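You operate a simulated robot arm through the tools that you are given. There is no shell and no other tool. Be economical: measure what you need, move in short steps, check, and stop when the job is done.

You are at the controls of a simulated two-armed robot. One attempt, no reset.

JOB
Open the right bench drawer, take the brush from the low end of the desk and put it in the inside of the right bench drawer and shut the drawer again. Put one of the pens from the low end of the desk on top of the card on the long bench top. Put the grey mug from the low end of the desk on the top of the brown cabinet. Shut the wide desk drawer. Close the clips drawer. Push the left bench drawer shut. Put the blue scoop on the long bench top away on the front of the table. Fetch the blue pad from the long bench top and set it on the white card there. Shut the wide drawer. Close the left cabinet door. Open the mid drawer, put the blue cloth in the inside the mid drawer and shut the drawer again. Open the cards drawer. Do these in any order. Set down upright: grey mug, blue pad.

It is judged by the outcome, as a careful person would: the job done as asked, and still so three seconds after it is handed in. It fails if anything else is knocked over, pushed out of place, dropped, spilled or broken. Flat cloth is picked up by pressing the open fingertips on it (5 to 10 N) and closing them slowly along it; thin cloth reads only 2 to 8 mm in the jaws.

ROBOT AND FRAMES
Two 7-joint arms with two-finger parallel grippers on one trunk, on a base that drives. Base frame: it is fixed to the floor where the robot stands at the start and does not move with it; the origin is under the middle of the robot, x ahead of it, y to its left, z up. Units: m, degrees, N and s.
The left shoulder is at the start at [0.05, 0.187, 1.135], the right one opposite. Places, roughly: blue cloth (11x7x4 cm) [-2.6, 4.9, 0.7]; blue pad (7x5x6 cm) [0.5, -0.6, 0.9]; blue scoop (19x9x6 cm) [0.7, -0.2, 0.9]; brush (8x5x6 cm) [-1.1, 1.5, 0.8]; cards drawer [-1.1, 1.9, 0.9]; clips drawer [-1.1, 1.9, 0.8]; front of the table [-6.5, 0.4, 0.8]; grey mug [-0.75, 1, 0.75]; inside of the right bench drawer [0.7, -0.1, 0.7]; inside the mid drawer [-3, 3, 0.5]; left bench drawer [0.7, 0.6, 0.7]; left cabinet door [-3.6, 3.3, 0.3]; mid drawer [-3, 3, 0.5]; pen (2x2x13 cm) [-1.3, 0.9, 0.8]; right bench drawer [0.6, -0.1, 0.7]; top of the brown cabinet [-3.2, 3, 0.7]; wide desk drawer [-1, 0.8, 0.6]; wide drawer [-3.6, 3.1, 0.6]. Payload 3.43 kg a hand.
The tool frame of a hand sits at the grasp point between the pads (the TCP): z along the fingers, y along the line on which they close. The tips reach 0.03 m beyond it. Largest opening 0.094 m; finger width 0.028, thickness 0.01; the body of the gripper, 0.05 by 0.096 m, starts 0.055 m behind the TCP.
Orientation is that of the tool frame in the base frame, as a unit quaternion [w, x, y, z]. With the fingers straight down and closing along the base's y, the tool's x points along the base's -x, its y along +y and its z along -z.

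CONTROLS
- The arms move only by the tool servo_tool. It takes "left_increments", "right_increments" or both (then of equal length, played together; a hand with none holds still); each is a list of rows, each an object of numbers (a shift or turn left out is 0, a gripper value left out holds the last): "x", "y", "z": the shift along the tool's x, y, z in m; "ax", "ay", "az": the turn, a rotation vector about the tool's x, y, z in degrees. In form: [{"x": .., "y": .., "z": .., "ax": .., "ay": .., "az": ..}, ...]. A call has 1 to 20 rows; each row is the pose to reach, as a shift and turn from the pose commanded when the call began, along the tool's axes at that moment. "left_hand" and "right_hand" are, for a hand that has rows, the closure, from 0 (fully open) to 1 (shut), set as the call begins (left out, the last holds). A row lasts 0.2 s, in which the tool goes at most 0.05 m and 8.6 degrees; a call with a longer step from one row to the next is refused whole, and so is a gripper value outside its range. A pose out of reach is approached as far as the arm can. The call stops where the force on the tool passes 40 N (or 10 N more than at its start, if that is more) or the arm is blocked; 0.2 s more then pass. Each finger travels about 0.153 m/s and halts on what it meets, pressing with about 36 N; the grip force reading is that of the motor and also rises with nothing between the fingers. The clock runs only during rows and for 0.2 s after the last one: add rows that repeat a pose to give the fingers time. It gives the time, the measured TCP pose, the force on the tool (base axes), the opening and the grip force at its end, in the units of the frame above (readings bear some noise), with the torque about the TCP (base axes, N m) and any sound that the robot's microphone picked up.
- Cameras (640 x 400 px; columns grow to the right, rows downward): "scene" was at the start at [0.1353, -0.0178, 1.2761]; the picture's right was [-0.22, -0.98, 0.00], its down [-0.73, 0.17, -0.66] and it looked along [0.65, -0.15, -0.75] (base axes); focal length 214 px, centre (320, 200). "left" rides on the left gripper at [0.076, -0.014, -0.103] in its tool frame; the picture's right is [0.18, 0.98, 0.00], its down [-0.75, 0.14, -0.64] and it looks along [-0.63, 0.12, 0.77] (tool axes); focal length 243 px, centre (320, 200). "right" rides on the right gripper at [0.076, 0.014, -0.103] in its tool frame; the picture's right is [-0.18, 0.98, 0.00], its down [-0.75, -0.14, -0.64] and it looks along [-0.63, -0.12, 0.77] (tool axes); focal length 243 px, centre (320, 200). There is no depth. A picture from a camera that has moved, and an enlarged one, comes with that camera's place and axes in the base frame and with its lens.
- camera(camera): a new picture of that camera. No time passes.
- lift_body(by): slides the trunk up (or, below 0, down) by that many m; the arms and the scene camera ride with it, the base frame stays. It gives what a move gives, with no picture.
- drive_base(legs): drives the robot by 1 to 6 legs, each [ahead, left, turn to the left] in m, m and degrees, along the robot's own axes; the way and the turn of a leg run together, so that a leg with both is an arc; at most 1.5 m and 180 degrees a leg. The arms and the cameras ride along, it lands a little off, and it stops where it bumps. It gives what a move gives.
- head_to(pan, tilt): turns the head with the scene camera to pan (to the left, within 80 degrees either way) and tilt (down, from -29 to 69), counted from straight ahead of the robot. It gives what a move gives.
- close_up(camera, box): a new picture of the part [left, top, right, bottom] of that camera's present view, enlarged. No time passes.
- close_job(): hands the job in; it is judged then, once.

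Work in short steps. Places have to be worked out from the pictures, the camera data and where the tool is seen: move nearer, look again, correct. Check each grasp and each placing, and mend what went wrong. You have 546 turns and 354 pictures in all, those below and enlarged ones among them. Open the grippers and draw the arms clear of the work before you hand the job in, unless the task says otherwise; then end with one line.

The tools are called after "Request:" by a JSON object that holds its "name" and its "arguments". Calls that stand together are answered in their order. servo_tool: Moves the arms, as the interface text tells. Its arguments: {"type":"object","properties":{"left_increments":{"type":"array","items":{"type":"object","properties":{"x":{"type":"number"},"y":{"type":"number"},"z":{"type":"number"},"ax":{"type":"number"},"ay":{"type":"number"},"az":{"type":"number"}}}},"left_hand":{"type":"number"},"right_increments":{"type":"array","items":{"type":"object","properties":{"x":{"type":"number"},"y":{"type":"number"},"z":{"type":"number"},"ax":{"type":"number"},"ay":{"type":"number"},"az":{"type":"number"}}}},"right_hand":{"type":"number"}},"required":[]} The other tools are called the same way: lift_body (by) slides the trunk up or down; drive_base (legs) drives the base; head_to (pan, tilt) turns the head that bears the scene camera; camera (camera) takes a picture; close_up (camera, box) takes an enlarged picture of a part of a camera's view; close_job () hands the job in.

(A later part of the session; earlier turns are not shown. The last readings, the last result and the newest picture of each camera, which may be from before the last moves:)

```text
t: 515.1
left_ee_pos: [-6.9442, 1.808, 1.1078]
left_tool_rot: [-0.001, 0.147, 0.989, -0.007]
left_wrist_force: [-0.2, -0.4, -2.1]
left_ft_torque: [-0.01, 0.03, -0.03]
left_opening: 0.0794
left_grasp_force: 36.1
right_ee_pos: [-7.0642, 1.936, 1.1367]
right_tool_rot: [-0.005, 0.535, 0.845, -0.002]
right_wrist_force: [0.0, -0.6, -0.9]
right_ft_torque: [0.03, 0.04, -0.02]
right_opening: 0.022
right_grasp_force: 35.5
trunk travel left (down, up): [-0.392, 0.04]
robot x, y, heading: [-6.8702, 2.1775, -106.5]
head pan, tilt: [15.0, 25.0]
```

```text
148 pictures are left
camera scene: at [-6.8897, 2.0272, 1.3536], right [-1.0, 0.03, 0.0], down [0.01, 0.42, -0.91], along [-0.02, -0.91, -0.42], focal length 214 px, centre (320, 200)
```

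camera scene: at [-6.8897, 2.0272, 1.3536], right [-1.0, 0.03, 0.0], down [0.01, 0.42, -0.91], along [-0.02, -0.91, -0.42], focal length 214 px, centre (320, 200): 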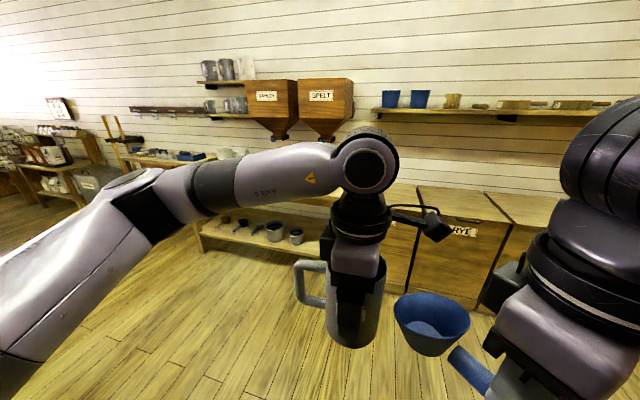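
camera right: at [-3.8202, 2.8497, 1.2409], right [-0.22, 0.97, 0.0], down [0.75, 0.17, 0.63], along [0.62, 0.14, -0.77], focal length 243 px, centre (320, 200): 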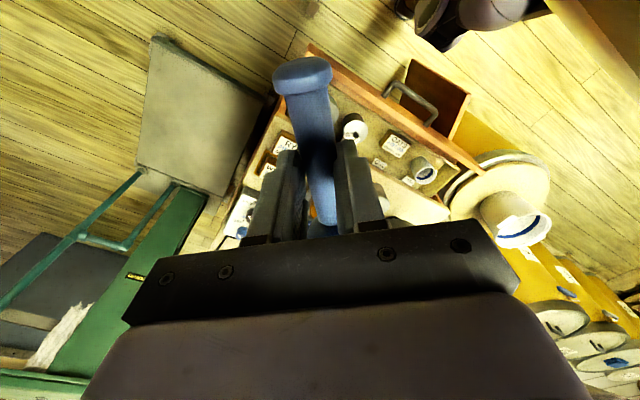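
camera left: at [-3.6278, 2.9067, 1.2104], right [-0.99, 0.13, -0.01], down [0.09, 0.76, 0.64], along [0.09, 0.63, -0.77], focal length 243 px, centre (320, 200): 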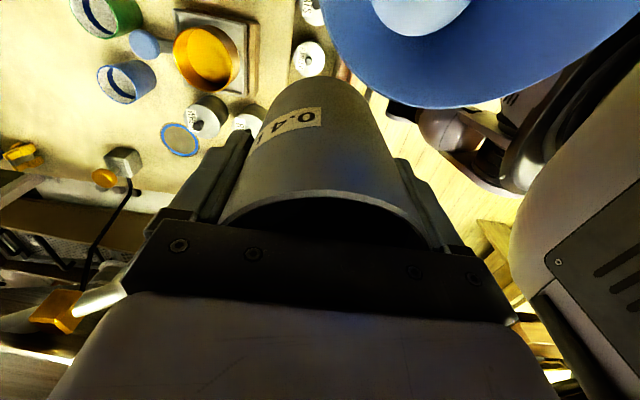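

The table is to the left. I sidestep left 1 m and look at its top.

Request:
{"name": "drive_base", "arguments": {"legs": [[0, 1.0, -1]]}}

Request:
{"name": "head_to", "arguments": {"pan": -5, "tilt": 25}}

Request:
{"name": "camera", "arguments": {"camera": "scene"}}

```text
t: 520.4
left_ee_pos: [-5.9613, 1.5231, 1.1077]
left_tool_rot: [-0.003, 0.142, 0.99, -0.006]
left_wrist_force: [-0.3, 0.4, -1.3]
left_ft_torque: [0.02, 0.01, 0.01]
left_opening: 0.0793
left_grasp_force: 36.1
right_ee_pos: [-6.0812, 1.6477, 1.1376]
right_tool_rot: [-0.003, 0.53, 0.848, -0.002]
right_wrist_force: [1.0, 0.7, -1.1]
right_ft_torque: [0.04, 0.02, 0.0]
right_opening: 0.0218
right_grasp_force: 36.2
trunk travel left (down, up): [-0.392, 0.04]
robot x, y, heading: [-5.8925, 1.8904, -105.9]
head pan, tilt: [15.0, 25.0]
```

```text
t: 521.2
left_ee_pos: [-5.963, 1.5222, 1.1069]
left_tool_rot: [-0.002, 0.142, 0.99, -0.007]
left_wrist_force: [-0.4, -0.5, -1.5]
left_ft_torque: [-0.02, 0.03, 0.04]
left_opening: 0.0794
left_grasp_force: 35.5
right_ee_pos: [-6.0826, 1.6475, 1.1363]
right_tool_rot: [-0.005, 0.531, 0.848, -0.003]
right_wrist_force: [0.6, 0.5, -1.3]
right_ft_torque: [0.05, 0.02, 0.03]
right_opening: 0.0218
right_grasp_force: 36.3
trunk travel left (down, up): [-0.392, 0.04]
robot x, y, heading: [-5.8927, 1.8917, -106.1]
head pan, tilt: [-5.0, 25.0]
```

```text
147 pictures are left
camera scene: at [-5.9411, 1.7473, 1.3536], right [-0.93, 0.36, 0.0], down [0.15, 0.39, -0.91], along [-0.32, -0.85, -0.42], focal length 214 px, centre (320, 200)
```

scene: 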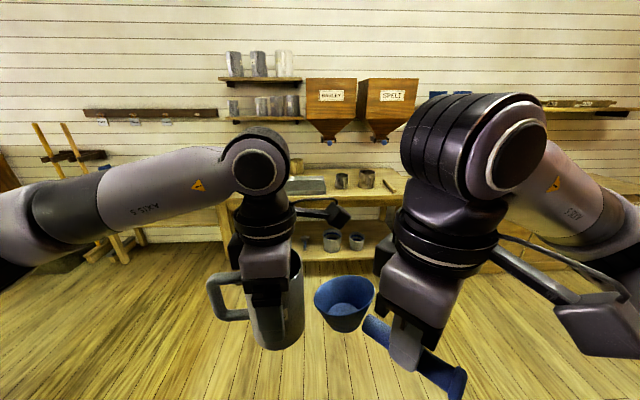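

The table's front edge is at e≈−1.3, centre n≈−6.25. I approach 75 cm and inspect the surface.

Request:
{"name": "drive_base", "arguments": {"legs": [[0.7, 0, -1.4]]}}

Request:
{"name": "head_to", "arguments": {"pan": 0, "tilt": 40}}

Request:
{"name": "camera", "arguments": {"camera": "scene"}}

Request:
{"name": "camera", "arguments": {"camera": "right"}}

```text
t: 525.1
left_ee_pos: [-6.1727, 0.851, 1.1079]
left_tool_rot: [-0.002, 0.155, 0.988, -0.007]
left_wrist_force: [0.1, 0.1, -1.1]
left_ft_torque: [0.05, 0.05, -0.01]
left_opening: 0.0795
left_grasp_force: 36.4
right_ee_pos: [-6.2912, 0.9817, 1.1368]
right_tool_rot: [-0.005, 0.541, 0.841, -0.003]
right_wrist_force: [0.3, -0.4, -0.8]
right_ft_torque: [0.05, -0.01, 0.0]
right_opening: 0.0218
right_grasp_force: 36.2
trunk travel left (down, up): [-0.392, 0.04]
robot x, y, heading: [-6.0937, 1.2143, -107.5]
head pan, tilt: [-5.0, 25.0]
```

```text
t: 525.8
left_ee_pos: [-6.1727, 0.8519, 1.1077]
left_tool_rot: [-0.002, 0.155, 0.988, -0.007]
left_wrist_force: [-0.1, -0.3, -0.8]
left_ft_torque: [0.0, 0.0, 0.04]
left_opening: 0.0793
left_grasp_force: 36.2
right_ee_pos: [-6.2893, 0.9802, 1.1366]
right_tool_rot: [-0.005, 0.542, 0.841, -0.002]
right_wrist_force: [-0.7, 0.4, -1.6]
right_ft_torque: [0.02, 0.01, -0.05]
right_opening: 0.0215
right_grasp_force: 35.8
trunk travel left (down, up): [-0.392, 0.04]
robot x, y, heading: [-6.0926, 1.2182, -107.7]
head pan, tilt: [0.0, 40.0]
```

```text
146 pictures are left
camera scene: at [-6.1371, 1.0803, 1.3303], right [-0.95, 0.3, 0.0], down [0.19, 0.61, -0.77], along [-0.23, -0.73, -0.64], focal length 214 px, centre (320, 200)
```

scene: 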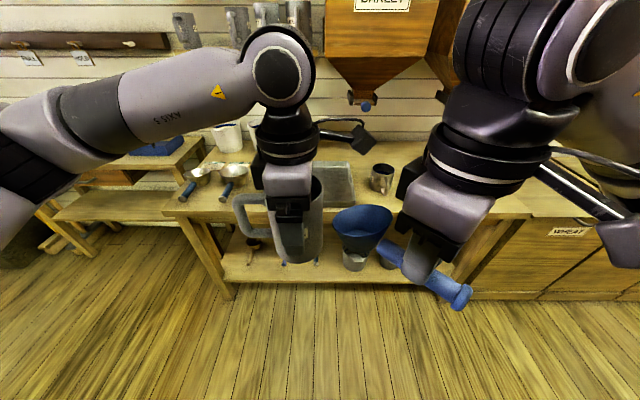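

```text
145 pictures are left
camera right: at [-6.3079, 1.0563, 1.2395], right [0.97, 0.24, -0.01], down [0.19, -0.75, 0.64], along [0.15, -0.62, -0.77], focal length 243 px, centre (320, 200)
```

right: 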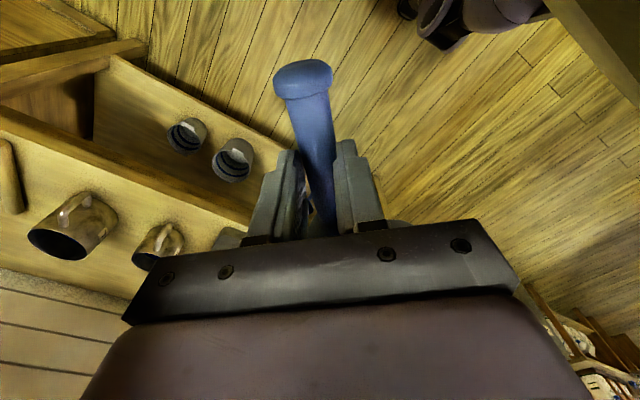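

I step 20 cm closer and look down on the front strip.

Request:
{"name": "drive_base", "arguments": {"legs": [[0.18, 0, 0]]}}

Request:
{"name": "head_to", "arguments": {"pan": -10, "tilt": 50}}

Request:
{"name": "camera", "arguments": {"camera": "scene"}}

Request:
{"name": "camera", "arguments": {"camera": "right"}}

Request:
{"name": "camera", "arguments": {"camera": "left"}}

```text
t: 527.4
left_ee_pos: [-6.2244, 0.6776, 1.1075]
left_tool_rot: [-0.003, 0.15, 0.989, -0.006]
left_wrist_force: [-0.5, 0.1, -1.6]
left_ft_torque: [0.03, 0.01, 0.02]
left_opening: 0.0796
left_grasp_force: 36.1
right_ee_pos: [-6.3429, 0.8044, 1.1361]
right_tool_rot: [-0.006, 0.539, 0.842, -0.002]
right_wrist_force: [0.2, -0.4, -0.6]
right_ft_torque: [0.04, 0.03, 0.02]
right_opening: 0.0211
right_grasp_force: 35.8
trunk travel left (down, up): [-0.392, 0.04]
robot x, y, heading: [-6.1492, 1.0453, -106.8]
head pan, tilt: [0.0, 40.0]
```

```text
t: 528.1
left_ee_pos: [-6.2241, 0.6768, 1.1078]
left_tool_rot: [-0.003, 0.15, 0.989, -0.008]
left_wrist_force: [-0.6, -0.2, -1.1]
left_ft_torque: [-0.04, -0.02, 0.01]
left_opening: 0.0797
left_grasp_force: 36.2
right_ee_pos: [-6.343, 0.806, 1.137]
right_tool_rot: [-0.004, 0.538, 0.843, -0.002]
right_wrist_force: [-0.7, 0.5, -1.0]
right_ft_torque: [-0.02, 0.03, 0.01]
right_opening: 0.0214
right_grasp_force: 35.9
trunk travel left (down, up): [-0.392, 0.04]
robot x, y, heading: [-6.1492, 1.0456, -106.8]
head pan, tilt: [-10.0, 50.0]
```

```text
144 pictures are left
camera scene: at [-6.1999, 0.9184, 1.3161], right [-0.89, 0.45, 0.0], down [0.35, 0.68, -0.64], along [-0.29, -0.57, -0.77], focal length 214 px, centre (320, 200)
```

scene: 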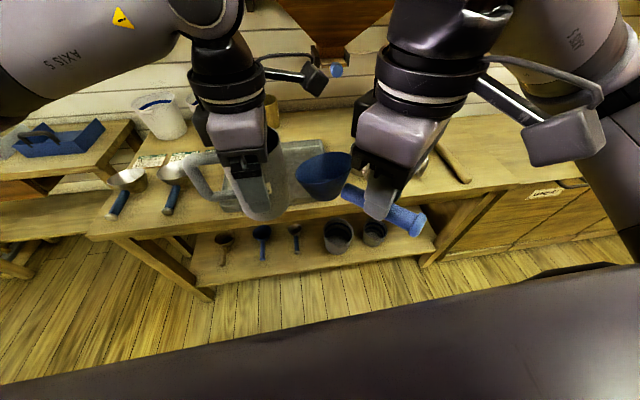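

```text
143 pictures are left
camera right: at [-6.3603, 0.8802, 1.2395], right [0.97, 0.25, -0.01], down [0.2, -0.74, 0.64], along [0.15, -0.62, -0.77], focal length 243 px, centre (320, 200)
```

right: 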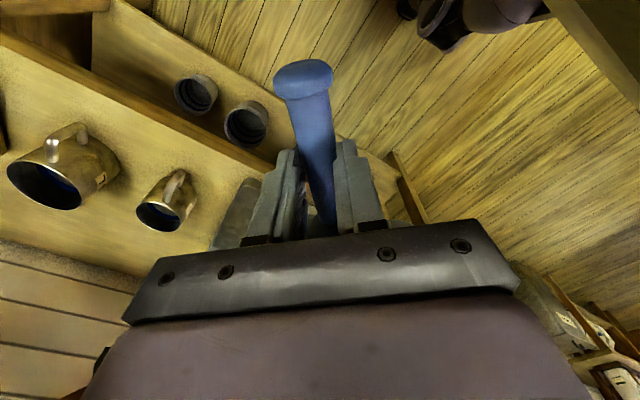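

```text
142 pictures are left
camera left: at [-6.2997, 0.6878, 1.2099], right [0.12, 0.99, -0.01], down [0.77, -0.08, 0.64], along [0.63, -0.08, -0.77], focal length 243 px, centre (320, 200)
```

left: 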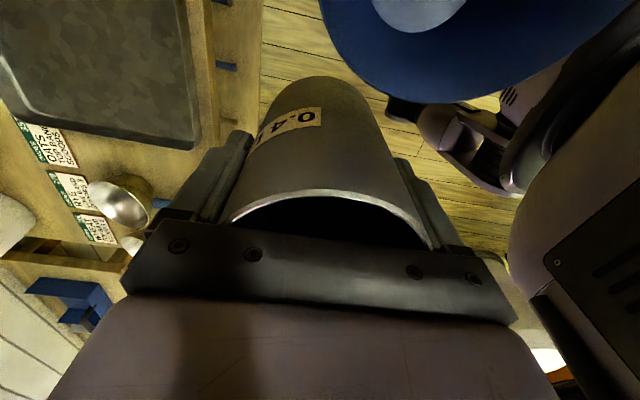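

The free front patch is right of the tray: grip target ≈[-6.50,0.60] with the scoop parallel to the front edge. I turn the right hand +138° so the bowl points right.

Request:
{"name": "servo_tool", "arguments": {"right_increments": [{"az": 8}, {"az": 16}, {"az": 24}, {"az": 32}, {"az": 40}, {"az": 48}, {"az": 56}, {"az": 64}, {"az": 72}, {"az": 80}, {"az": 88}, {"az": 96}, {"az": 104}, {"az": 112}, {"az": 120}, {"az": 128}, {"az": 136}, {"az": 138}]}}

Request:
{"name": "servo_tool", "arguments": {"right_increments": [{"x": 0}]}}

```text
t: 531.9
left_ee_pos: [-6.2237, 0.6765, 1.1075]
left_tool_rot: [-0.003, 0.149, 0.989, -0.007]
left_wrist_force: [0.3, 0.3, -1.0]
left_ft_torque: [-0.02, 0.02, 0.02]
left_opening: 0.0793
left_grasp_force: 35.6
right_ee_pos: [-6.3433, 0.804, 1.1366]
right_tool_rot: [0.0, 0.979, -0.201, -0.006]
right_wrist_force: [0.2, -0.3, -0.8]
right_ft_torque: [-0.02, -0.05, 0.01]
right_opening: 0.0217
right_grasp_force: 36.4
trunk travel left (down, up): [-0.392, 0.04]
robot x, y, heading: [-6.1501, 1.0415, -106.9]
head pan, tilt: [-10.0, 50.0]
```

```text
t: 532.3
left_ee_pos: [-6.2237, 0.6764, 1.1072]
left_tool_rot: [-0.002, 0.151, 0.989, -0.006]
left_wrist_force: [-0.2, 0.2, -2.6]
left_ft_torque: [0.0, 0.03, -0.02]
left_opening: 0.0793
left_grasp_force: 36.0
right_ee_pos: [-6.343, 0.8045, 1.1372]
right_tool_rot: [-0.001, 0.98, -0.201, -0.005]
right_wrist_force: [-1.0, 0.7, -0.4]
right_ft_torque: [-0.04, -0.07, -0.02]
right_opening: 0.0218
right_grasp_force: 35.9
trunk travel left (down, up): [-0.392, 0.04]
robot x, y, heading: [-6.1513, 1.0432, -106.9]
head pan, tilt: [-10.0, 50.0]
```

Now I move the scoop over the spot and take a look.

Request:
{"name": "servo_tool", "arguments": {"right_increments": [{"x": -0.01, "y": 0.04}, {"x": -0.022, "y": 0.085}, {"x": -0.034, "y": 0.13}, {"x": -0.046, "y": 0.175}, {"x": -0.058, "y": 0.22}, {"x": -0.0665, "y": 0.249}, {"x": -0.0665, "y": 0.249, "z": 0.04}, {"x": -0.0665, "y": 0.249, "z": 0.08}, {"x": -0.0665, "y": 0.249, "z": 0.11}]}}

Request:
{"name": "camera", "arguments": {"camera": "scene"}}

Request:
{"name": "camera", "arguments": {"camera": "right"}}

```text
t: 534.3
left_ee_pos: [-6.2236, 0.6766, 1.1069]
left_tool_rot: [-0.003, 0.15, 0.989, -0.007]
left_wrist_force: [0.4, 0.5, -2.6]
left_ft_torque: [0.02, 0.04, -0.02]
left_opening: 0.0793
left_grasp_force: 35.3
right_ee_pos: [-6.5031, 0.6012, 1.0266]
right_tool_rot: [0.0, 0.98, -0.201, -0.005]
right_wrist_force: [-0.5, 0.9, 0.2]
right_ft_torque: [-0.04, -0.04, 0.0]
right_opening: 0.0216
right_grasp_force: 35.6
trunk travel left (down, up): [-0.392, 0.04]
robot x, y, heading: [-6.1507, 1.043, -106.8]
head pan, tilt: [-10.0, 50.0]
```

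```text
141 pictures are left
camera scene: at [-6.2002, 0.9183, 1.3161], right [-0.89, 0.45, 0.0], down [0.35, 0.68, -0.64], along [-0.29, -0.57, -0.77], focal length 214 px, centre (320, 200)
```

scene: 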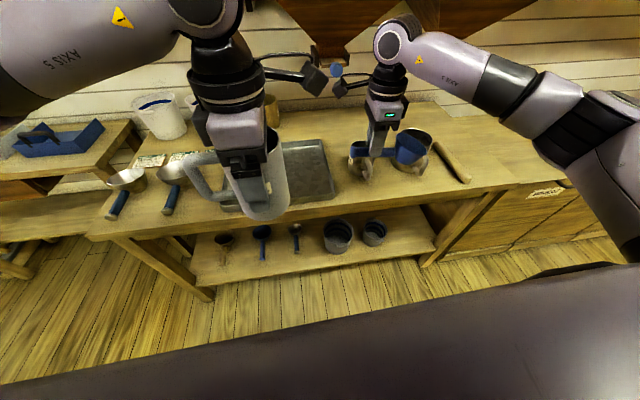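

```text
140 pictures are left
camera right: at [-6.4373, 0.5588, 1.1283], right [-0.55, -0.83, 0.0], down [-0.63, 0.42, 0.65], along [-0.54, 0.36, -0.76], focal length 243 px, centre (320, 200)
```

right: 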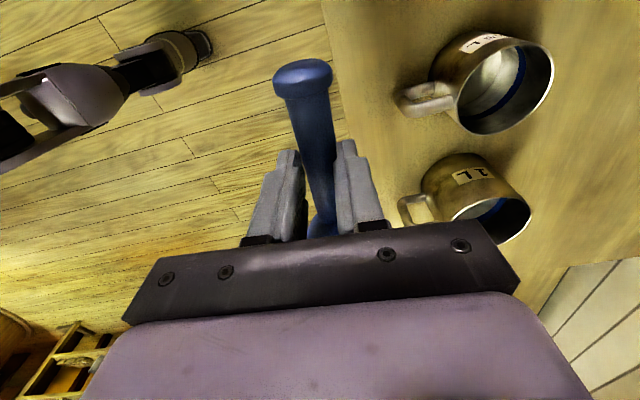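

Request:
{"name": "close_up", "arguments": {"camera": "scene", "box": [310, 100, 480, 220]}}

```text
3.33 times, centred on (395, 160) of scene
camera zoom: at [-6.2002, 0.9183, 1.3161], right [-0.89, 0.45, 0.0], down [0.35, 0.68, -0.64], along [-0.29, -0.57, -0.77], focal length 715 px, centre (70, 333)
```

zoom: 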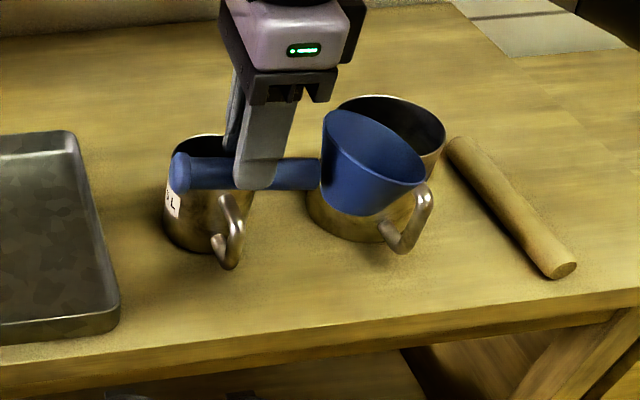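

The strip in front of the mug handles is ~14 cm deep; the scoop fits. I lower until contact.

Request:
{"name": "servo_tool", "arguments": {"right_increments": [{"z": 0.04}, {"z": 0.08}, {"z": 0.11}, {"z": 0.13}, {"z": 0.145}, {"z": 0.16}, {"z": 0.175}, {"z": 0.19}, {"z": 0.205}]}}

Request:
{"name": "close_up", "arguments": {"camera": "scene", "box": [310, 100, 480, 220]}}

```text
t: 536.3
left_ee_pos: [-6.2226, 0.6768, 1.1069]
left_tool_rot: [-0.002, 0.15, 0.989, -0.009]
left_wrist_force: [-0.8, -0.3, -1.5]
left_ft_torque: [-0.01, 0.06, 0.02]
left_opening: 0.0793
left_grasp_force: 36.2
right_ee_pos: [-6.5038, 0.6035, 0.8224]
right_tool_rot: [0.0, 0.98, -0.2, -0.005]
right_wrist_force: [0.6, 0.9, -0.7]
right_ft_torque: [0.04, -0.04, -0.13]
right_opening: 0.0216
right_grasp_force: 36.0
trunk travel left (down, up): [-0.392, 0.04]
robot x, y, heading: [-6.1511, 1.0458, -107.1]
head pan, tilt: [-10.0, 50.0]
```

```text
3.33 times, centred on (395, 160) of scene
camera zoom: at [-6.1998, 0.9186, 1.3161], right [-0.89, 0.45, 0.0], down [0.35, 0.68, -0.64], along [-0.29, -0.57, -0.77], focal length 715 px, centre (70, 333)
```

zoom: 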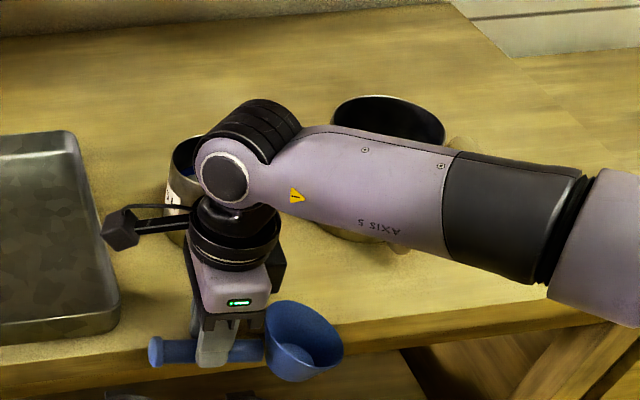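

The table edge is actually at e≈−1.385 (z≈0.80), so the scoop is hovering at the edge. I raise it, move 6 cm inward/right so the bowl lies between the two mug handles, and straighten it.

Request:
{"name": "servo_tool", "arguments": {"right_increments": [{"z": -0.04}, {"z": -0.08}, {"z": -0.12, "az": -3}, {"x": -0.02, "y": 0.025, "z": -0.12, "az": -5.7}, {"x": -0.0376, "y": 0.052, "z": -0.12, "az": -5.7}, {"x": -0.0376, "y": 0.052, "z": -0.12, "az": -5.7}]}}

Request:
{"name": "close_up", "arguments": {"camera": "scene", "box": [310, 100, 480, 220]}}

Request:
{"name": "camera", "arguments": {"camera": "right"}}

```text
t: 537.7
left_ee_pos: [-6.2232, 0.6763, 1.108]
left_tool_rot: [-0.001, 0.15, 0.989, -0.007]
left_wrist_force: [-0.6, -0.7, -1.1]
left_ft_torque: [0.01, 0.0, -0.01]
left_opening: 0.0793
left_grasp_force: 35.4
right_ee_pos: [-6.5601, 0.5691, 0.9452]
right_tool_rot: [0.0, 0.989, -0.15, -0.007]
right_wrist_force: [0.4, 0.0, -1.3]
right_ft_torque: [0.0, -0.04, 0.01]
right_opening: 0.0217
right_grasp_force: 35.9
trunk travel left (down, up): [-0.392, 0.04]
robot x, y, heading: [-6.1473, 1.0411, -106.9]
head pan, tilt: [-10.0, 50.0]
```

```text
3.33 times, centred on (395, 160) of scene
camera zoom: at [-6.1999, 0.9185, 1.3161], right [-0.89, 0.45, 0.0], down [0.35, 0.68, -0.64], along [-0.29, -0.57, -0.77], focal length 715 px, centre (70, 333)
```

zoom: 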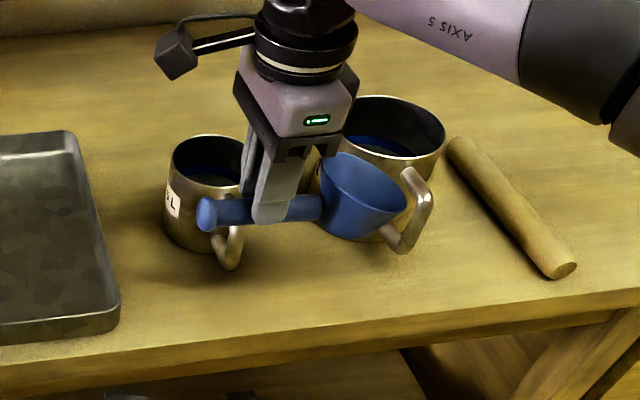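

```text
136 pictures are left
camera right: at [-6.4904, 0.5328, 1.0473], right [-0.47, -0.88, 0.0], down [-0.67, 0.36, 0.65], along [-0.58, 0.3, -0.76], focal length 243 px, centre (320, 200)
```

right: 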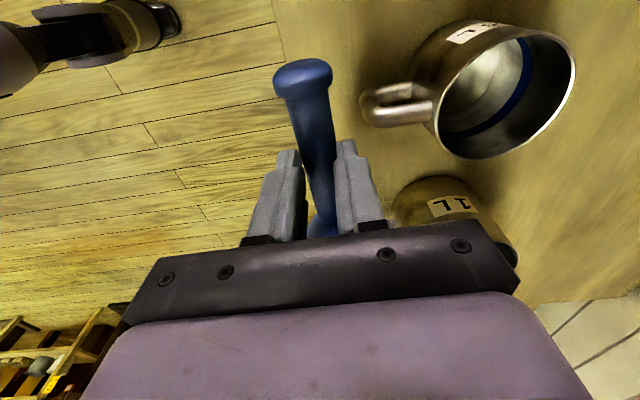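

Edge is at e≈−1.41; the bowl fits between the mug handles if the scoop is angled ~13° inward. I turn it and lower to contact.

Request:
{"name": "servo_tool", "arguments": {"right_increments": [{"x": -0.002, "y": 0.005, "az": -7}, {"x": -0.002, "y": 0.005, "az": -12.7}, {"x": -0.002, "y": 0.005, "z": 0.03, "az": -12.7}, {"x": -0.002, "y": 0.005, "z": 0.06, "az": -12.7}, {"x": -0.002, "y": 0.005, "z": 0.08, "az": -12.7}, {"x": -0.002, "y": 0.005, "z": 0.095, "az": -12.7}]}}

Request:
{"name": "close_up", "arguments": {"camera": "scene", "box": [310, 100, 480, 220]}}

Request:
{"name": "camera", "arguments": {"camera": "right"}}

```text
t: 539.1
left_ee_pos: [-6.2238, 0.6768, 1.107]
left_tool_rot: [-0.002, 0.151, 0.989, -0.007]
left_wrist_force: [-0.1, -0.2, -1.3]
left_ft_torque: [0.02, 0.09, 0.01]
left_opening: 0.0792
left_grasp_force: 35.9
right_ee_pos: [-6.5645, 0.5643, 0.8482]
right_tool_rot: [-0.001, 0.999, -0.041, -0.006]
right_wrist_force: [0.7, 0.3, -0.7]
right_ft_torque: [-0.02, -0.06, 0.0]
right_opening: 0.0217
right_grasp_force: 36.3
trunk travel left (down, up): [-0.392, 0.04]
robot x, y, heading: [-6.1487, 1.0414, -106.7]
head pan, tilt: [-10.0, 50.0]
```

```text
3.33 times, centred on (395, 160) of scene
camera zoom: at [-6.2, 0.9183, 1.3161], right [-0.89, 0.45, 0.0], down [0.35, 0.68, -0.64], along [-0.29, -0.57, -0.77], focal length 715 px, centre (70, 333)
```

zoom: 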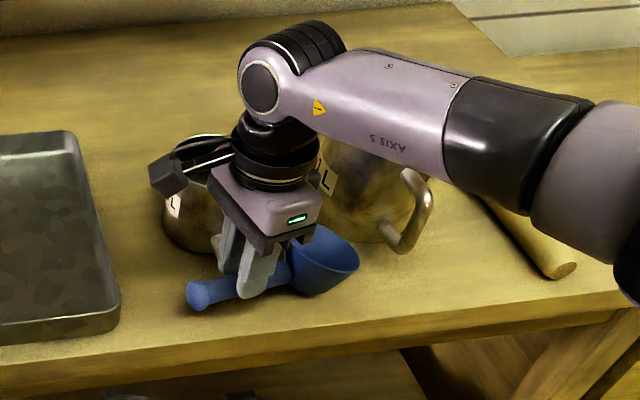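

```text
134 pictures are left
camera right: at [-6.4884, 0.5438, 0.9503], right [-0.26, -0.96, 0.0], down [-0.73, 0.2, 0.65], along [-0.63, 0.17, -0.76], focal length 243 px, centre (320, 200)
```

right: 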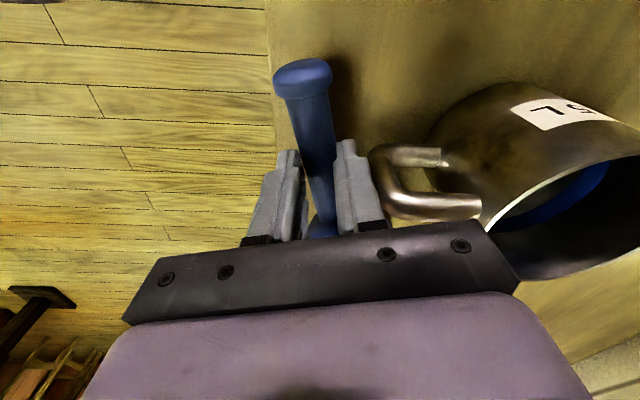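

Well placed, just above the surface. I lower in small steps to contact.

Request:
{"name": "servo_tool", "arguments": {"right_increments": [{"z": 0.006}, {"z": 0.012}, {"z": 0.018}, {"z": 0.024}, {"z": 0.03}, {"z": 0.036}]}}

Request:
{"name": "close_up", "arguments": {"camera": "scene", "box": [310, 120, 450, 220]}}

```text
t: 540.5
left_ee_pos: [-6.2212, 0.679, 1.1092]
left_tool_rot: [-0.003, 0.15, 0.989, -0.008]
left_wrist_force: [0.4, -0.6, -1.4]
left_ft_torque: [0.0, 0.03, 0.04]
left_opening: 0.0794
left_grasp_force: 36.3
right_ee_pos: [-6.562, 0.5643, 0.8175]
right_tool_rot: [0.004, 0.999, -0.041, -0.007]
right_wrist_force: [0.9, 2.1, 30.5]
right_ft_torque: [0.0, -0.19, -0.01]
right_opening: 0.022
right_grasp_force: 35.9
trunk travel left (down, up): [-0.392, 0.04]
robot x, y, heading: [-6.1476, 1.0439, -107.1]
head pan, tilt: [-10.0, 50.0]
```

```text
4.00 times, centred on (380, 170) of scene
camera zoom: at [-6.1977, 0.9211, 1.3167], right [-0.89, 0.45, 0.0], down [0.35, 0.68, -0.65], along [-0.29, -0.57, -0.76], focal length 858 px, centre (80, 320)
```

zoom: 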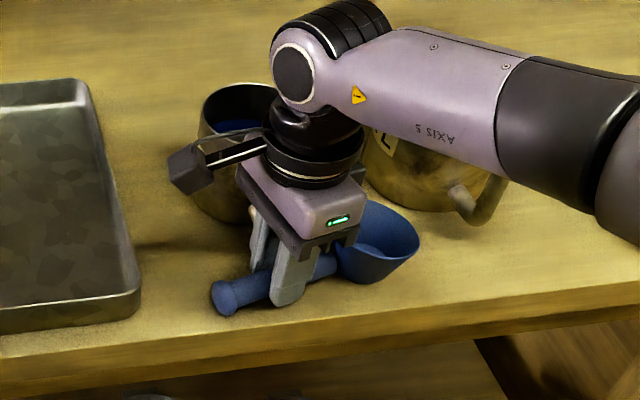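

Contact. I relieve the load, open the jaws only partly (mug handle close by) and rise straight up.

Request:
{"name": "servo_tool", "arguments": {"right_increments": [{"z": -0.005}, {"z": -0.005}]}}

Request:
{"name": "servo_tool", "arguments": {"right_increments": [{"z": 0}, {"z": 0}, {"z": 0}], "right_hand": 0.62}}

Request:
{"name": "servo_tool", "arguments": {"right_increments": [{"z": -0.02}, {"z": -0.05}, {"z": -0.09}, {"z": -0.13}, {"z": -0.17}, {"z": -0.21}]}}

Request:
{"name": "close_up", "arguments": {"camera": "scene", "box": [310, 120, 450, 220]}}

```text
t: 541.1
left_ee_pos: [-6.2219, 0.6775, 1.1073]
left_tool_rot: [-0.001, 0.15, 0.989, -0.008]
left_wrist_force: [-0.5, -0.6, -1.8]
left_ft_torque: [0.05, 0.03, 0.01]
left_opening: 0.0791
left_grasp_force: 35.8
right_ee_pos: [-6.5613, 0.5647, 0.8185]
right_tool_rot: [0.0, 0.999, -0.04, -0.005]
right_wrist_force: [3.7, -2.9, 15.2]
right_ft_torque: [-0.2, -0.08, 0.0]
right_opening: 0.0218
right_grasp_force: 35.9
trunk travel left (down, up): [-0.392, 0.04]
robot x, y, heading: [-6.142, 1.044, -107.1]
head pan, tilt: [-10.0, 50.0]
```

```text
t: 541.9
left_ee_pos: [-6.2224, 0.6765, 1.1077]
left_tool_rot: [-0.002, 0.15, 0.989, -0.007]
left_wrist_force: [-0.1, -0.6, -1.6]
left_ft_torque: [0.02, 0.02, 0.01]
left_opening: 0.0793
left_grasp_force: 36.3
right_ee_pos: [-6.5627, 0.565, 0.8167]
right_tool_rot: [-0.001, 0.999, -0.041, -0.005]
right_wrist_force: [-0.5, 1.0, -0.1]
right_ft_torque: [-0.03, 0.01, -0.02]
right_opening: 0.0358
right_grasp_force: 0.0
trunk travel left (down, up): [-0.392, 0.04]
robot x, y, heading: [-6.1485, 1.0439, -106.8]
head pan, tilt: [-10.0, 50.0]
```

```text
t: 543.3
left_ee_pos: [-6.223, 0.6756, 1.1082]
left_tool_rot: [-0.002, 0.15, 0.989, -0.008]
left_wrist_force: [0.1, -0.2, -1.7]
left_ft_torque: [-0.02, 0.02, -0.01]
left_opening: 0.0793
left_grasp_force: 35.5
right_ee_pos: [-6.5608, 0.5673, 1.0285]
right_tool_rot: [0.0, 0.999, -0.041, -0.005]
right_wrist_force: [-1.0, 0.2, 0.3]
right_ft_torque: [0.01, -0.04, 0.0]
right_opening: 0.0359
right_grasp_force: 0.1
trunk travel left (down, up): [-0.392, 0.04]
robot x, y, heading: [-6.1451, 1.0438, -106.9]
head pan, tilt: [-10.0, 50.0]
```

```text
4.00 times, centred on (380, 170) of scene
camera zoom: at [-6.1996, 0.9186, 1.3161], right [-0.89, 0.45, 0.0], down [0.35, 0.68, -0.64], along [-0.29, -0.57, -0.77], focal length 858 px, centre (80, 320)
```

zoom: 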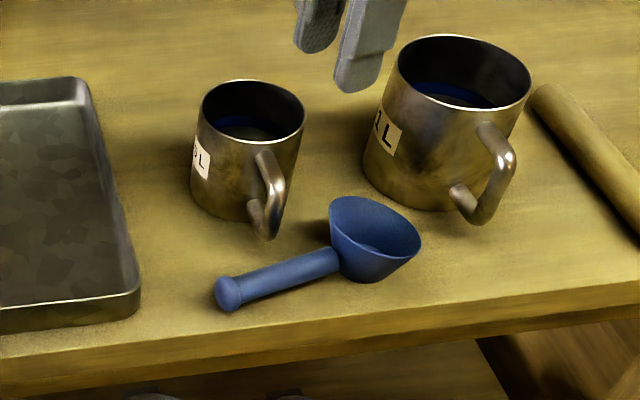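

The scoop is neatly placed. I retract the right hand, straighten it, and retrace to the cabinet's rear.

Request:
{"name": "servo_tool", "arguments": {"right_increments": [{"y": -0.04, "z": -0.03}, {"y": -0.08, "z": -0.06}, {"y": -0.12, "z": -0.08}, {"y": -0.16, "z": -0.08, "az": -8}, {"y": -0.2, "z": -0.08, "az": -16}, {"y": -0.2, "z": -0.08, "az": -24}, {"y": -0.2, "z": -0.08, "az": -32}, {"y": -0.2, "z": -0.08, "az": -40}, {"y": -0.2, "z": -0.08, "az": -48}, {"y": -0.2, "z": -0.08, "az": -56}, {"y": -0.2, "z": -0.08, "az": -64}, {"y": -0.2, "z": -0.08, "az": -70}], "right_hand": 1}}

Request:
{"name": "drive_base", "arguments": {"legs": [[-0.88, 0, -0.6], [0, -1.02, 0], [-1.2, 0, 0], [0, 0, -90]]}}

Request:
{"name": "drive_base", "arguments": {"legs": [[0, -0.6, 0]]}}

```text
t: 545.9
left_ee_pos: [-6.2224, 0.6766, 1.1076]
left_tool_rot: [-0.002, 0.151, 0.989, -0.006]
left_wrist_force: [0.0, -0.1, -0.9]
left_ft_torque: [0.04, 0.02, 0.02]
left_opening: 0.0798
left_grasp_force: 36.3
right_ee_pos: [-6.5428, 0.7642, 1.1068]
right_tool_rot: [-0.004, 0.841, 0.541, -0.004]
right_wrist_force: [-0.2, -0.2, 0.0]
right_ft_torque: [0.01, 0.02, 0.02]
right_opening: 0.0
right_grasp_force: 32.3
trunk travel left (down, up): [-0.392, 0.04]
robot x, y, heading: [-6.1486, 1.0443, -106.7]
head pan, tilt: [-10.0, 50.0]
```

```text
t: 565.1
left_ee_pos: [-6.8277, 3.4617, 1.1092]
left_tool_rot: [-0.006, 0.825, 0.565, -0.004]
left_wrist_force: [0.3, -0.6, -1.7]
left_ft_torque: [0.07, 0.0, 0.0]
left_opening: 0.0794
left_grasp_force: 35.9
right_ee_pos: [-6.7194, 3.7734, 1.1064]
right_tool_rot: [-0.006, 0.969, -0.247, 0.0]
right_wrist_force: [-0.4, -0.7, 0.4]
right_ft_torque: [-0.01, -0.04, -0.01]
right_opening: 0.0
right_grasp_force: 33.0
trunk travel left (down, up): [-0.392, 0.04]
robot x, y, heading: [-6.4715, 3.3604, 159.2]
head pan, tilt: [-10.0, 50.0]
```

```text
t: 568.5
left_ee_pos: [-6.6204, 4.0134, 1.1082]
left_tool_rot: [-0.006, 0.822, 0.57, -0.004]
left_wrist_force: [0.3, -0.1, -0.8]
left_ft_torque: [0.0, 0.02, 0.03]
left_opening: 0.0794
left_grasp_force: 35.7
right_ee_pos: [-6.5156, 4.3272, 1.1078]
right_tool_rot: [-0.005, 0.971, -0.24, 0.0]
right_wrist_force: [-0.2, -0.2, 0.0]
right_ft_torque: [-0.01, 0.02, -0.01]
right_opening: 0.0002
right_grasp_force: 32.6
trunk travel left (down, up): [-0.392, 0.04]
robot x, y, heading: [-6.2611, 3.9225, 159.8]
head pan, tilt: [-10.0, 50.0]
```

Request:
{"name": "drive_base", "arguments": {"legs": [[-0.4, 0, 2.7], [0, -0.12, 0], [-1.3, 0, 0], [-0.5, 0.1, 0]]}}

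```text
t: 570.6
left_ee_pos: [-6.3316, 3.9028, 1.1038]
left_tool_rot: [-0.002, 0.815, 0.58, -0.002]
left_wrist_force: [0.9, -0.1, -1.6]
left_ft_torque: [0.06, -0.01, 0.02]
left_opening: 0.0795
left_grasp_force: 36.1
right_ee_pos: [-6.2307, 4.2138, 1.0938]
right_tool_rot: [-0.014, 0.976, -0.216, 0.017]
right_wrist_force: [-0.6, 0.1, 0.8]
right_ft_torque: [0.02, 0.0, -0.01]
right_opening: 0.0002
right_grasp_force: 33.0
trunk travel left (down, up): [-0.392, 0.04]
robot x, y, heading: [-5.9619, 3.8163, 161.2]
head pan, tilt: [-10.0, 50.0]
stopped in leg 1: the robot was blocked; the commanded pose is now the measured one
```

Request:
{"name": "drive_base", "arguments": {"legs": [[0.06, 0, 0], [0, -0.03, 1.3], [-0.3, 0, 0]]}}

Request:
{"name": "head_to", "arguments": {"pan": 70, "tilt": 40}}

Request:
{"name": "camera", "arguments": {"camera": "scene"}}

```text
t: 573.7
left_ee_pos: [-6.0858, 3.8507, 1.1069]
left_tool_rot: [-0.005, 0.808, 0.589, -0.004]
left_wrist_force: [0.1, 0.1, -0.5]
left_ft_torque: [0.0, 0.01, 0.01]
left_opening: 0.0796
left_grasp_force: 35.5
right_ee_pos: [-5.9925, 4.1637, 1.0989]
right_tool_rot: [-0.013, 0.978, -0.208, 0.008]
right_wrist_force: [0.2, 0.2, 0.1]
right_ft_torque: [-0.01, 0.01, 0.0]
right_opening: 0.0
right_grasp_force: 32.9
trunk travel left (down, up): [-0.392, 0.04]
robot x, y, heading: [-5.7212, 3.7717, 162.5]
head pan, tilt: [-10.0, 50.0]
```

```text
t: 575.2
left_ee_pos: [-6.0867, 3.8508, 1.1054]
left_tool_rot: [-0.005, 0.809, 0.588, -0.004]
left_wrist_force: [-0.5, 0.3, -0.8]
left_ft_torque: [0.0, 0.01, -0.01]
left_opening: 0.0792
left_grasp_force: 36.2
right_ee_pos: [-5.9926, 4.1648, 1.0982]
right_tool_rot: [-0.013, 0.978, -0.208, 0.008]
right_wrist_force: [-0.2, 0.1, 1.2]
right_ft_torque: [0.01, -0.02, 0.01]
right_opening: 0.0001
right_grasp_force: 32.5
trunk travel left (down, up): [-0.392, 0.04]
robot x, y, heading: [-5.7207, 3.7696, 162.5]
head pan, tilt: [70.0, 40.0]
```

```text
131 pictures are left
camera scene: at [-5.8279, 3.7215, 1.3302], right [-0.79, 0.61, 0.0], down [0.39, 0.51, -0.77], along [-0.47, -0.61, -0.64], focal length 214 px, centre (320, 200)
```

scene: 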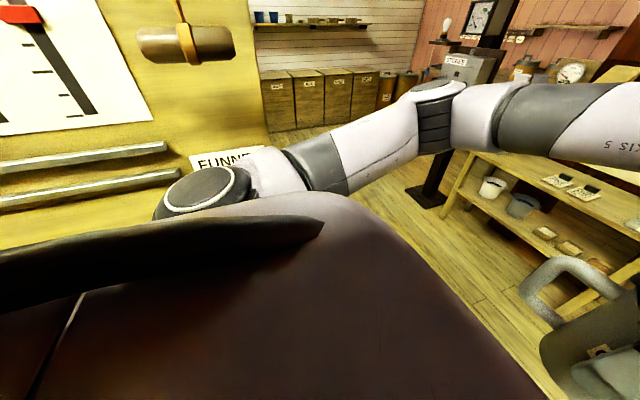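

Through. I continue back to the cabinet's rear and turn to face it.

Request:
{"name": "drive_base", "arguments": {"legs": [[-0.1, -0.1, 0], [-1.0, 0, 0], [-0.45, 0.15, 0]]}}

Request:
{"name": "drive_base", "arguments": {"legs": [[0, 0, 90], [0, 0, 90]]}}

Request:
{"name": "head_to", "arguments": {"pan": 0, "tilt": 35}}

Request:
{"name": "camera", "arguments": {"camera": "scene"}}

```text
t: 583.9
left_ee_pos: [-4.5947, 3.3303, 1.1073]
left_tool_rot: [-0.006, 0.806, 0.592, -0.003]
left_wrist_force: [0.9, -0.9, -1.1]
left_ft_torque: [0.03, -0.02, -0.01]
left_opening: 0.0795
left_grasp_force: 35.7
right_ee_pos: [-4.5052, 3.6442, 1.0987]
right_tool_rot: [-0.013, 0.979, -0.203, 0.008]
right_wrist_force: [0.1, 0.8, 0.3]
right_ft_torque: [-0.01, 0.0, -0.02]
right_opening: 0.0
right_grasp_force: 32.8
trunk travel left (down, up): [-0.392, 0.04]
robot x, y, heading: [-4.2263, 3.2548, 163.1]
head pan, tilt: [70.0, 40.0]
```

```text
t: 591.9
left_ee_pos: [-3.8635, 3.1723, 1.1071]
left_tool_rot: [0.004, -0.587, 0.81, -0.005]
left_wrist_force: [0.0, 0.3, -1.9]
left_ft_torque: [-0.04, 0.04, 0.02]
left_opening: 0.0793
left_grasp_force: 35.4
right_ee_pos: [-3.9597, 2.8608, 1.099]
right_tool_rot: [-0.009, 0.21, 0.978, -0.013]
right_wrist_force: [0.6, 0.1, 0.9]
right_ft_torque: [-0.01, 0.03, 0.03]
right_opening: 0.0
right_grasp_force: 32.8
trunk travel left (down, up): [-0.392, 0.04]
robot x, y, heading: [-4.2256, 3.2571, -18.1]
head pan, tilt: [70.0, 40.0]
```

```text
t: 593.3
left_ee_pos: [-3.8623, 3.1732, 1.1072]
left_tool_rot: [0.003, -0.587, 0.81, -0.005]
left_wrist_force: [-0.1, 0.3, -1.6]
left_ft_torque: [-0.02, 0.02, 0.0]
left_opening: 0.0795
left_grasp_force: 36.2
right_ee_pos: [-3.9595, 2.8607, 1.0986]
right_tool_rot: [-0.009, 0.21, 0.977, -0.013]
right_wrist_force: [-0.4, -0.2, -0.1]
right_ft_torque: [0.03, -0.01, -0.01]
right_opening: 0.0
right_grasp_force: 33.5
trunk travel left (down, up): [-0.392, 0.04]
robot x, y, heading: [-4.2306, 3.2565, -17.9]
head pan, tilt: [0.0, 35.0]
```

```text
130 pictures are left
camera scene: at [-4.089, 3.2093, 1.3378], right [-0.31, -0.95, 0.0], down [-0.55, 0.18, -0.82], along [0.78, -0.25, -0.57], focal length 214 px, centre (320, 200)
```

scene: 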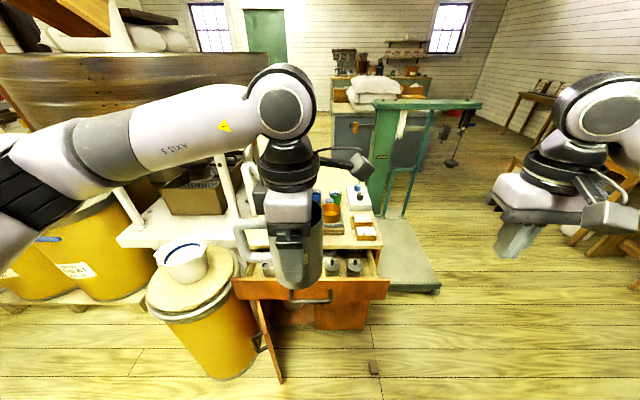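

Good clear view. First the open door: its free edge is ≈[-3.72,3.28] (n −4.53, e 2.0), hinged at the left. I raise the mug hand, shift left 25 cm, lower the trunk, and bring the right fist down to door height.

Request:
{"name": "servo_tool", "arguments": {"left_increments": [{"z": -0.04}, {"z": -0.08}, {"z": -0.12}, {"z": -0.16}, {"z": -0.2}]}}

Request:
{"name": "drive_base", "arguments": {"legs": [[0, 0.25, 0]]}}

Request:
{"name": "lift_body", "arguments": {"by": -0.38}}

Request:
{"name": "servo_tool", "arguments": {"right_increments": [{"z": 0.04}, {"z": 0.08}, {"z": 0.12}, {"z": 0.16}, {"z": 0.2}, {"z": 0.24}, {"z": 0.28}, {"z": 0.31}]}}

Request:
{"name": "camera", "arguments": {"camera": "scene"}}

```text
t: 594.5
left_ee_pos: [-3.8658, 3.1744, 1.3078]
left_tool_rot: [0.004, -0.586, 0.81, -0.005]
left_wrist_force: [0.0, -1.2, -1.4]
left_ft_torque: [-0.03, 0.02, 0.03]
left_opening: 0.0795
left_grasp_force: 35.9
right_ee_pos: [-3.9593, 2.8609, 1.0986]
right_tool_rot: [-0.009, 0.21, 0.977, -0.013]
right_wrist_force: [-0.5, 0.6, -0.6]
right_ft_torque: [0.01, 0.02, 0.04]
right_opening: 0.0001
right_grasp_force: 33.4
trunk travel left (down, up): [-0.392, 0.04]
robot x, y, heading: [-4.2311, 3.2539, -17.9]
head pan, tilt: [0.0, 35.0]
```

```text
t: 596.3
left_ee_pos: [-3.7858, 3.4095, 1.3067]
left_tool_rot: [0.003, -0.582, 0.813, -0.005]
left_wrist_force: [0.3, 0.3, -1.6]
left_ft_torque: [-0.05, 0.04, 0.03]
left_opening: 0.0793
left_grasp_force: 35.6
right_ee_pos: [-3.8835, 3.0975, 1.0988]
right_tool_rot: [-0.009, 0.215, 0.977, -0.013]
right_wrist_force: [0.3, -0.3, 0.0]
right_ft_torque: [0.01, 0.02, 0.01]
right_opening: 0.0
right_grasp_force: 32.8
trunk travel left (down, up): [-0.392, 0.04]
robot x, y, heading: [-4.1486, 3.4917, -18.7]
head pan, tilt: [0.0, 35.0]
```

```text
t: 600.0
left_ee_pos: [-3.7874, 3.4088, 0.9277]
left_tool_rot: [0.004, -0.583, 0.813, -0.006]
left_wrist_force: [0.3, 0.1, -1.3]
left_ft_torque: [-0.04, -0.01, 0.03]
left_opening: 0.0794
left_grasp_force: 36.3
right_ee_pos: [-3.884, 3.097, 0.7173]
right_tool_rot: [-0.009, 0.215, 0.977, -0.013]
right_wrist_force: [0.6, 0.0, -1.1]
right_ft_torque: [0.01, 0.02, 0.02]
right_opening: 0.0
right_grasp_force: 33.2
trunk travel left (down, up): [-0.012, 0.42]
robot x, y, heading: [-4.1536, 3.4921, -18.4]
head pan, tilt: [0.0, 35.0]
```

```text
t: 601.8
left_ee_pos: [-3.7867, 3.4087, 0.9262]
left_tool_rot: [0.003, -0.583, 0.813, -0.005]
left_wrist_force: [-0.2, 0.0, -1.1]
left_ft_torque: [-0.03, 0.02, 0.03]
left_opening: 0.0792
left_grasp_force: 36.1
right_ee_pos: [-3.8909, 3.0897, 0.4081]
right_tool_rot: [-0.008, 0.214, 0.977, -0.013]
right_wrist_force: [-0.2, -0.6, 0.3]
right_ft_torque: [0.01, 0.03, -0.01]
right_opening: 0.0002
right_grasp_force: 33.2
trunk travel left (down, up): [-0.012, 0.42]
robot x, y, heading: [-4.1479, 3.4919, -18.5]
head pan, tilt: [0.0, 35.0]
```

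```text
129 pictures are left
camera scene: at [-4.011, 3.447, 0.9578], right [-0.32, -0.95, 0.0], down [-0.54, 0.18, -0.82], along [0.78, -0.26, -0.57], focal length 214 px, centre (320, 200)
```

scene: 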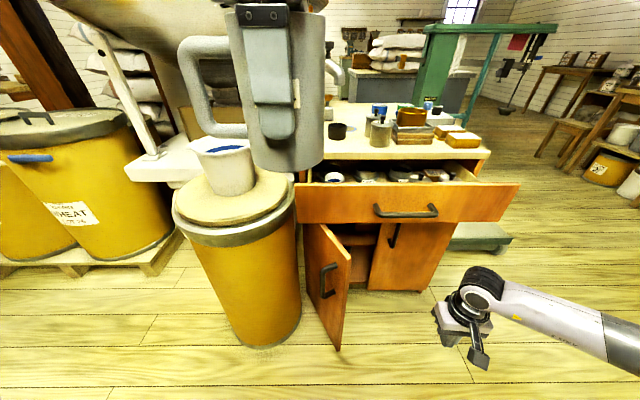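

Clear view: door ~66° open, drawer front above it. I shut the drawer first: raise the right hand to z≈0.65 and tip it forward.

Request:
{"name": "servo_tool", "arguments": {"right_increments": [{"z": -0.04}, {"z": -0.08}, {"z": -0.12}, {"z": -0.16}, {"z": -0.2}, {"z": -0.25}, {"z": -0.27}]}}

Request:
{"name": "servo_tool", "arguments": {"right_increments": [{"ay": -8}, {"ay": -16}, {"ay": -24}, {"ay": -32}, {"ay": -40}, {"ay": -48}, {"ay": -56}, {"ay": -64}]}}

Request:
{"name": "camera", "arguments": {"camera": "scene"}}

```text
t: 603.4
left_ee_pos: [-3.7874, 3.4107, 0.9259]
left_tool_rot: [0.004, -0.583, 0.813, -0.005]
left_wrist_force: [0.0, 0.9, -1.5]
left_ft_torque: [0.0, 0.04, -0.02]
left_opening: 0.0796
left_grasp_force: 35.6
right_ee_pos: [-3.8845, 3.0962, 0.6804]
right_tool_rot: [-0.009, 0.214, 0.977, -0.014]
right_wrist_force: [-0.3, -0.3, -0.6]
right_ft_torque: [0.0, -0.01, -0.01]
right_opening: 0.0
right_grasp_force: 32.6
trunk travel left (down, up): [-0.012, 0.42]
robot x, y, heading: [-4.1506, 3.4957, -18.3]
head pan, tilt: [0.0, 35.0]
```

```text
t: 605.2
left_ee_pos: [-3.7869, 3.4087, 0.9276]
left_tool_rot: [0.004, -0.583, 0.813, -0.005]
left_wrist_force: [-0.1, 0.1, -0.3]
left_ft_torque: [0.0, 0.02, -0.02]
left_opening: 0.0795
left_grasp_force: 35.3
right_ee_pos: [-3.8342, 3.073, 0.6703]
right_tool_rot: [0.507, 0.174, 0.836, -0.123]
right_wrist_force: [-0.1, 0.3, -0.7]
right_ft_torque: [0.0, -0.04, 0.0]
right_opening: 0.0
right_grasp_force: 32.9
right hand out of reach, approached as far as the arm can: row 5, 6, 7, 8
trunk travel left (down, up): [-0.012, 0.42]
robot x, y, heading: [-4.1507, 3.4925, -18.2]
head pan, tilt: [0.0, 35.0]
```

```text
128 pictures are left
camera scene: at [-4.011, 3.447, 0.9578], right [-0.32, -0.95, 0.0], down [-0.54, 0.18, -0.82], along [0.78, -0.26, -0.57], focal length 214 px, centre (320, 200)
```

scene: 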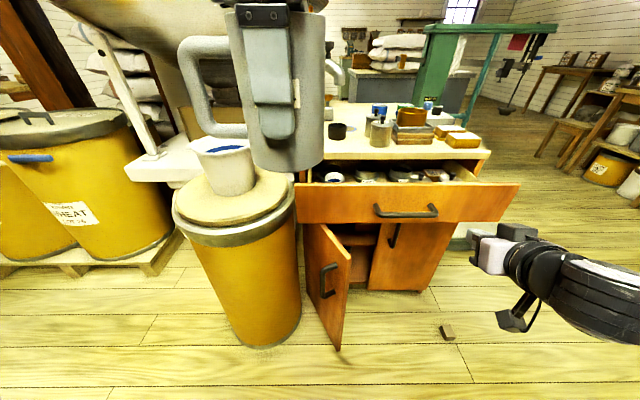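

Drawer face is at n −4.40, z 0.555–0.674. I slide right past the handle and push forward.

Request:
{"name": "servo_tool", "arguments": {"right_increments": [{"y": -0.035, "x": 0.02}, {"y": -0.07, "x": 0.035}, {"y": -0.07, "z": 0.04, "x": 0.018}, {"y": -0.07, "z": 0.08, "x": -0.002}, {"y": -0.07, "z": 0.12, "x": -0.022}, {"y": -0.07, "z": 0.15, "x": -0.038}, {"y": -0.07, "z": 0.18, "x": -0.053}, {"y": -0.07, "z": 0.21, "x": -0.069}, {"y": -0.07, "z": 0.24, "x": -0.084}, {"y": -0.07, "z": 0.27, "x": -0.1}]}}

Request:
{"name": "camera", "arguments": {"camera": "scene"}}

```text
t: 607.3
left_ee_pos: [-3.7889, 3.4089, 0.9265]
left_tool_rot: [0.004, -0.582, 0.813, -0.006]
left_wrist_force: [0.0, -0.4, -1.0]
left_ft_torque: [-0.04, 0.02, -0.01]
left_opening: 0.0796
left_grasp_force: 35.8
right_ee_pos: [-3.6297, 2.898, 0.6425]
right_tool_rot: [0.506, 0.175, 0.836, -0.124]
right_wrist_force: [-29.0, 15.3, 11.2]
right_ft_torque: [-0.1, -0.3, 0.26]
right_opening: 0.0001
right_grasp_force: 33.1
right hand out of reach, approached as far as the arm can: row 1, 2
trunk travel left (down, up): [-0.012, 0.42]
robot x, y, heading: [-4.1492, 3.495, -18.7]
head pan, tilt: [0.0, 35.0]
stopped in row 10 (right hand): the force on the tool passed its limit (the readings are from after the stop); the commanded pose is now the measured one
```

```text
127 pictures are left
camera scene: at [-4.0138, 3.4481, 0.9585], right [-0.32, -0.95, 0.0], down [-0.54, 0.18, -0.82], along [0.78, -0.26, -0.57], focal length 214 px, centre (320, 200)
```

scene: 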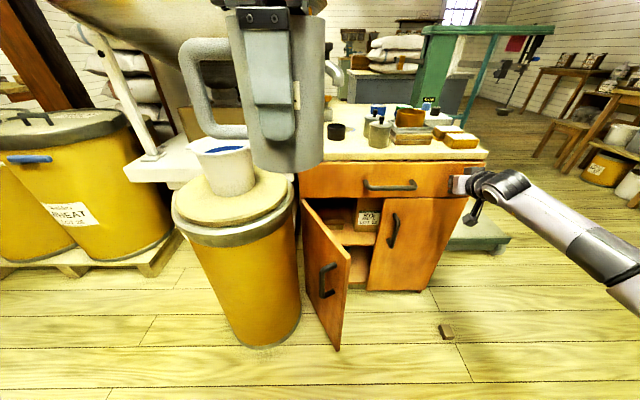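

Drawer shut flush (rear face n≈−4.305). I withdraw, shift left 12 cm, and bring the fist down to the left of the door's free edge.

Request:
{"name": "servo_tool", "arguments": {"right_increments": [{"z": -0.04}, {"z": -0.08}, {"z": -0.12}, {"z": -0.16}, {"z": -0.2}, {"z": -0.24}]}}

Request:
{"name": "drive_base", "arguments": {"legs": [[0, 0.14, 0.7]]}}

```text
t: 608.7
left_ee_pos: [-3.7859, 3.4096, 0.9258]
left_tool_rot: [0.005, -0.583, 0.813, -0.004]
left_wrist_force: [1.0, 0.4, -1.9]
left_ft_torque: [-0.01, 0.03, -0.01]
left_opening: 0.0795
left_grasp_force: 36.7
right_ee_pos: [-3.8216, 2.9878, 0.7494]
right_tool_rot: [0.502, 0.176, 0.837, -0.124]
right_wrist_force: [1.0, -0.2, 0.6]
right_ft_torque: [-0.02, 0.01, 0.02]
right_opening: 0.0
right_grasp_force: 33.0
trunk travel left (down, up): [-0.012, 0.42]
robot x, y, heading: [-4.1528, 3.4948, -18.6]
head pan, tilt: [0.0, 35.0]
```

```text
t: 610.0
left_ee_pos: [-3.7413, 3.544, 0.9259]
left_tool_rot: [0.003, -0.586, 0.81, -0.004]
left_wrist_force: [-0.5, -0.5, -2.0]
left_ft_torque: [-0.01, -0.01, -0.02]
left_opening: 0.0791
left_grasp_force: 35.9
right_ee_pos: [-3.7732, 3.121, 0.7508]
right_tool_rot: [0.503, 0.172, 0.838, -0.12]
right_wrist_force: [-0.3, -1.1, -0.5]
right_ft_torque: [0.02, 0.0, -0.02]
right_opening: 0.0002
right_grasp_force: 32.8
trunk travel left (down, up): [-0.012, 0.42]
robot x, y, heading: [-4.1098, 3.6253, -18.2]
head pan, tilt: [0.0, 35.0]
```

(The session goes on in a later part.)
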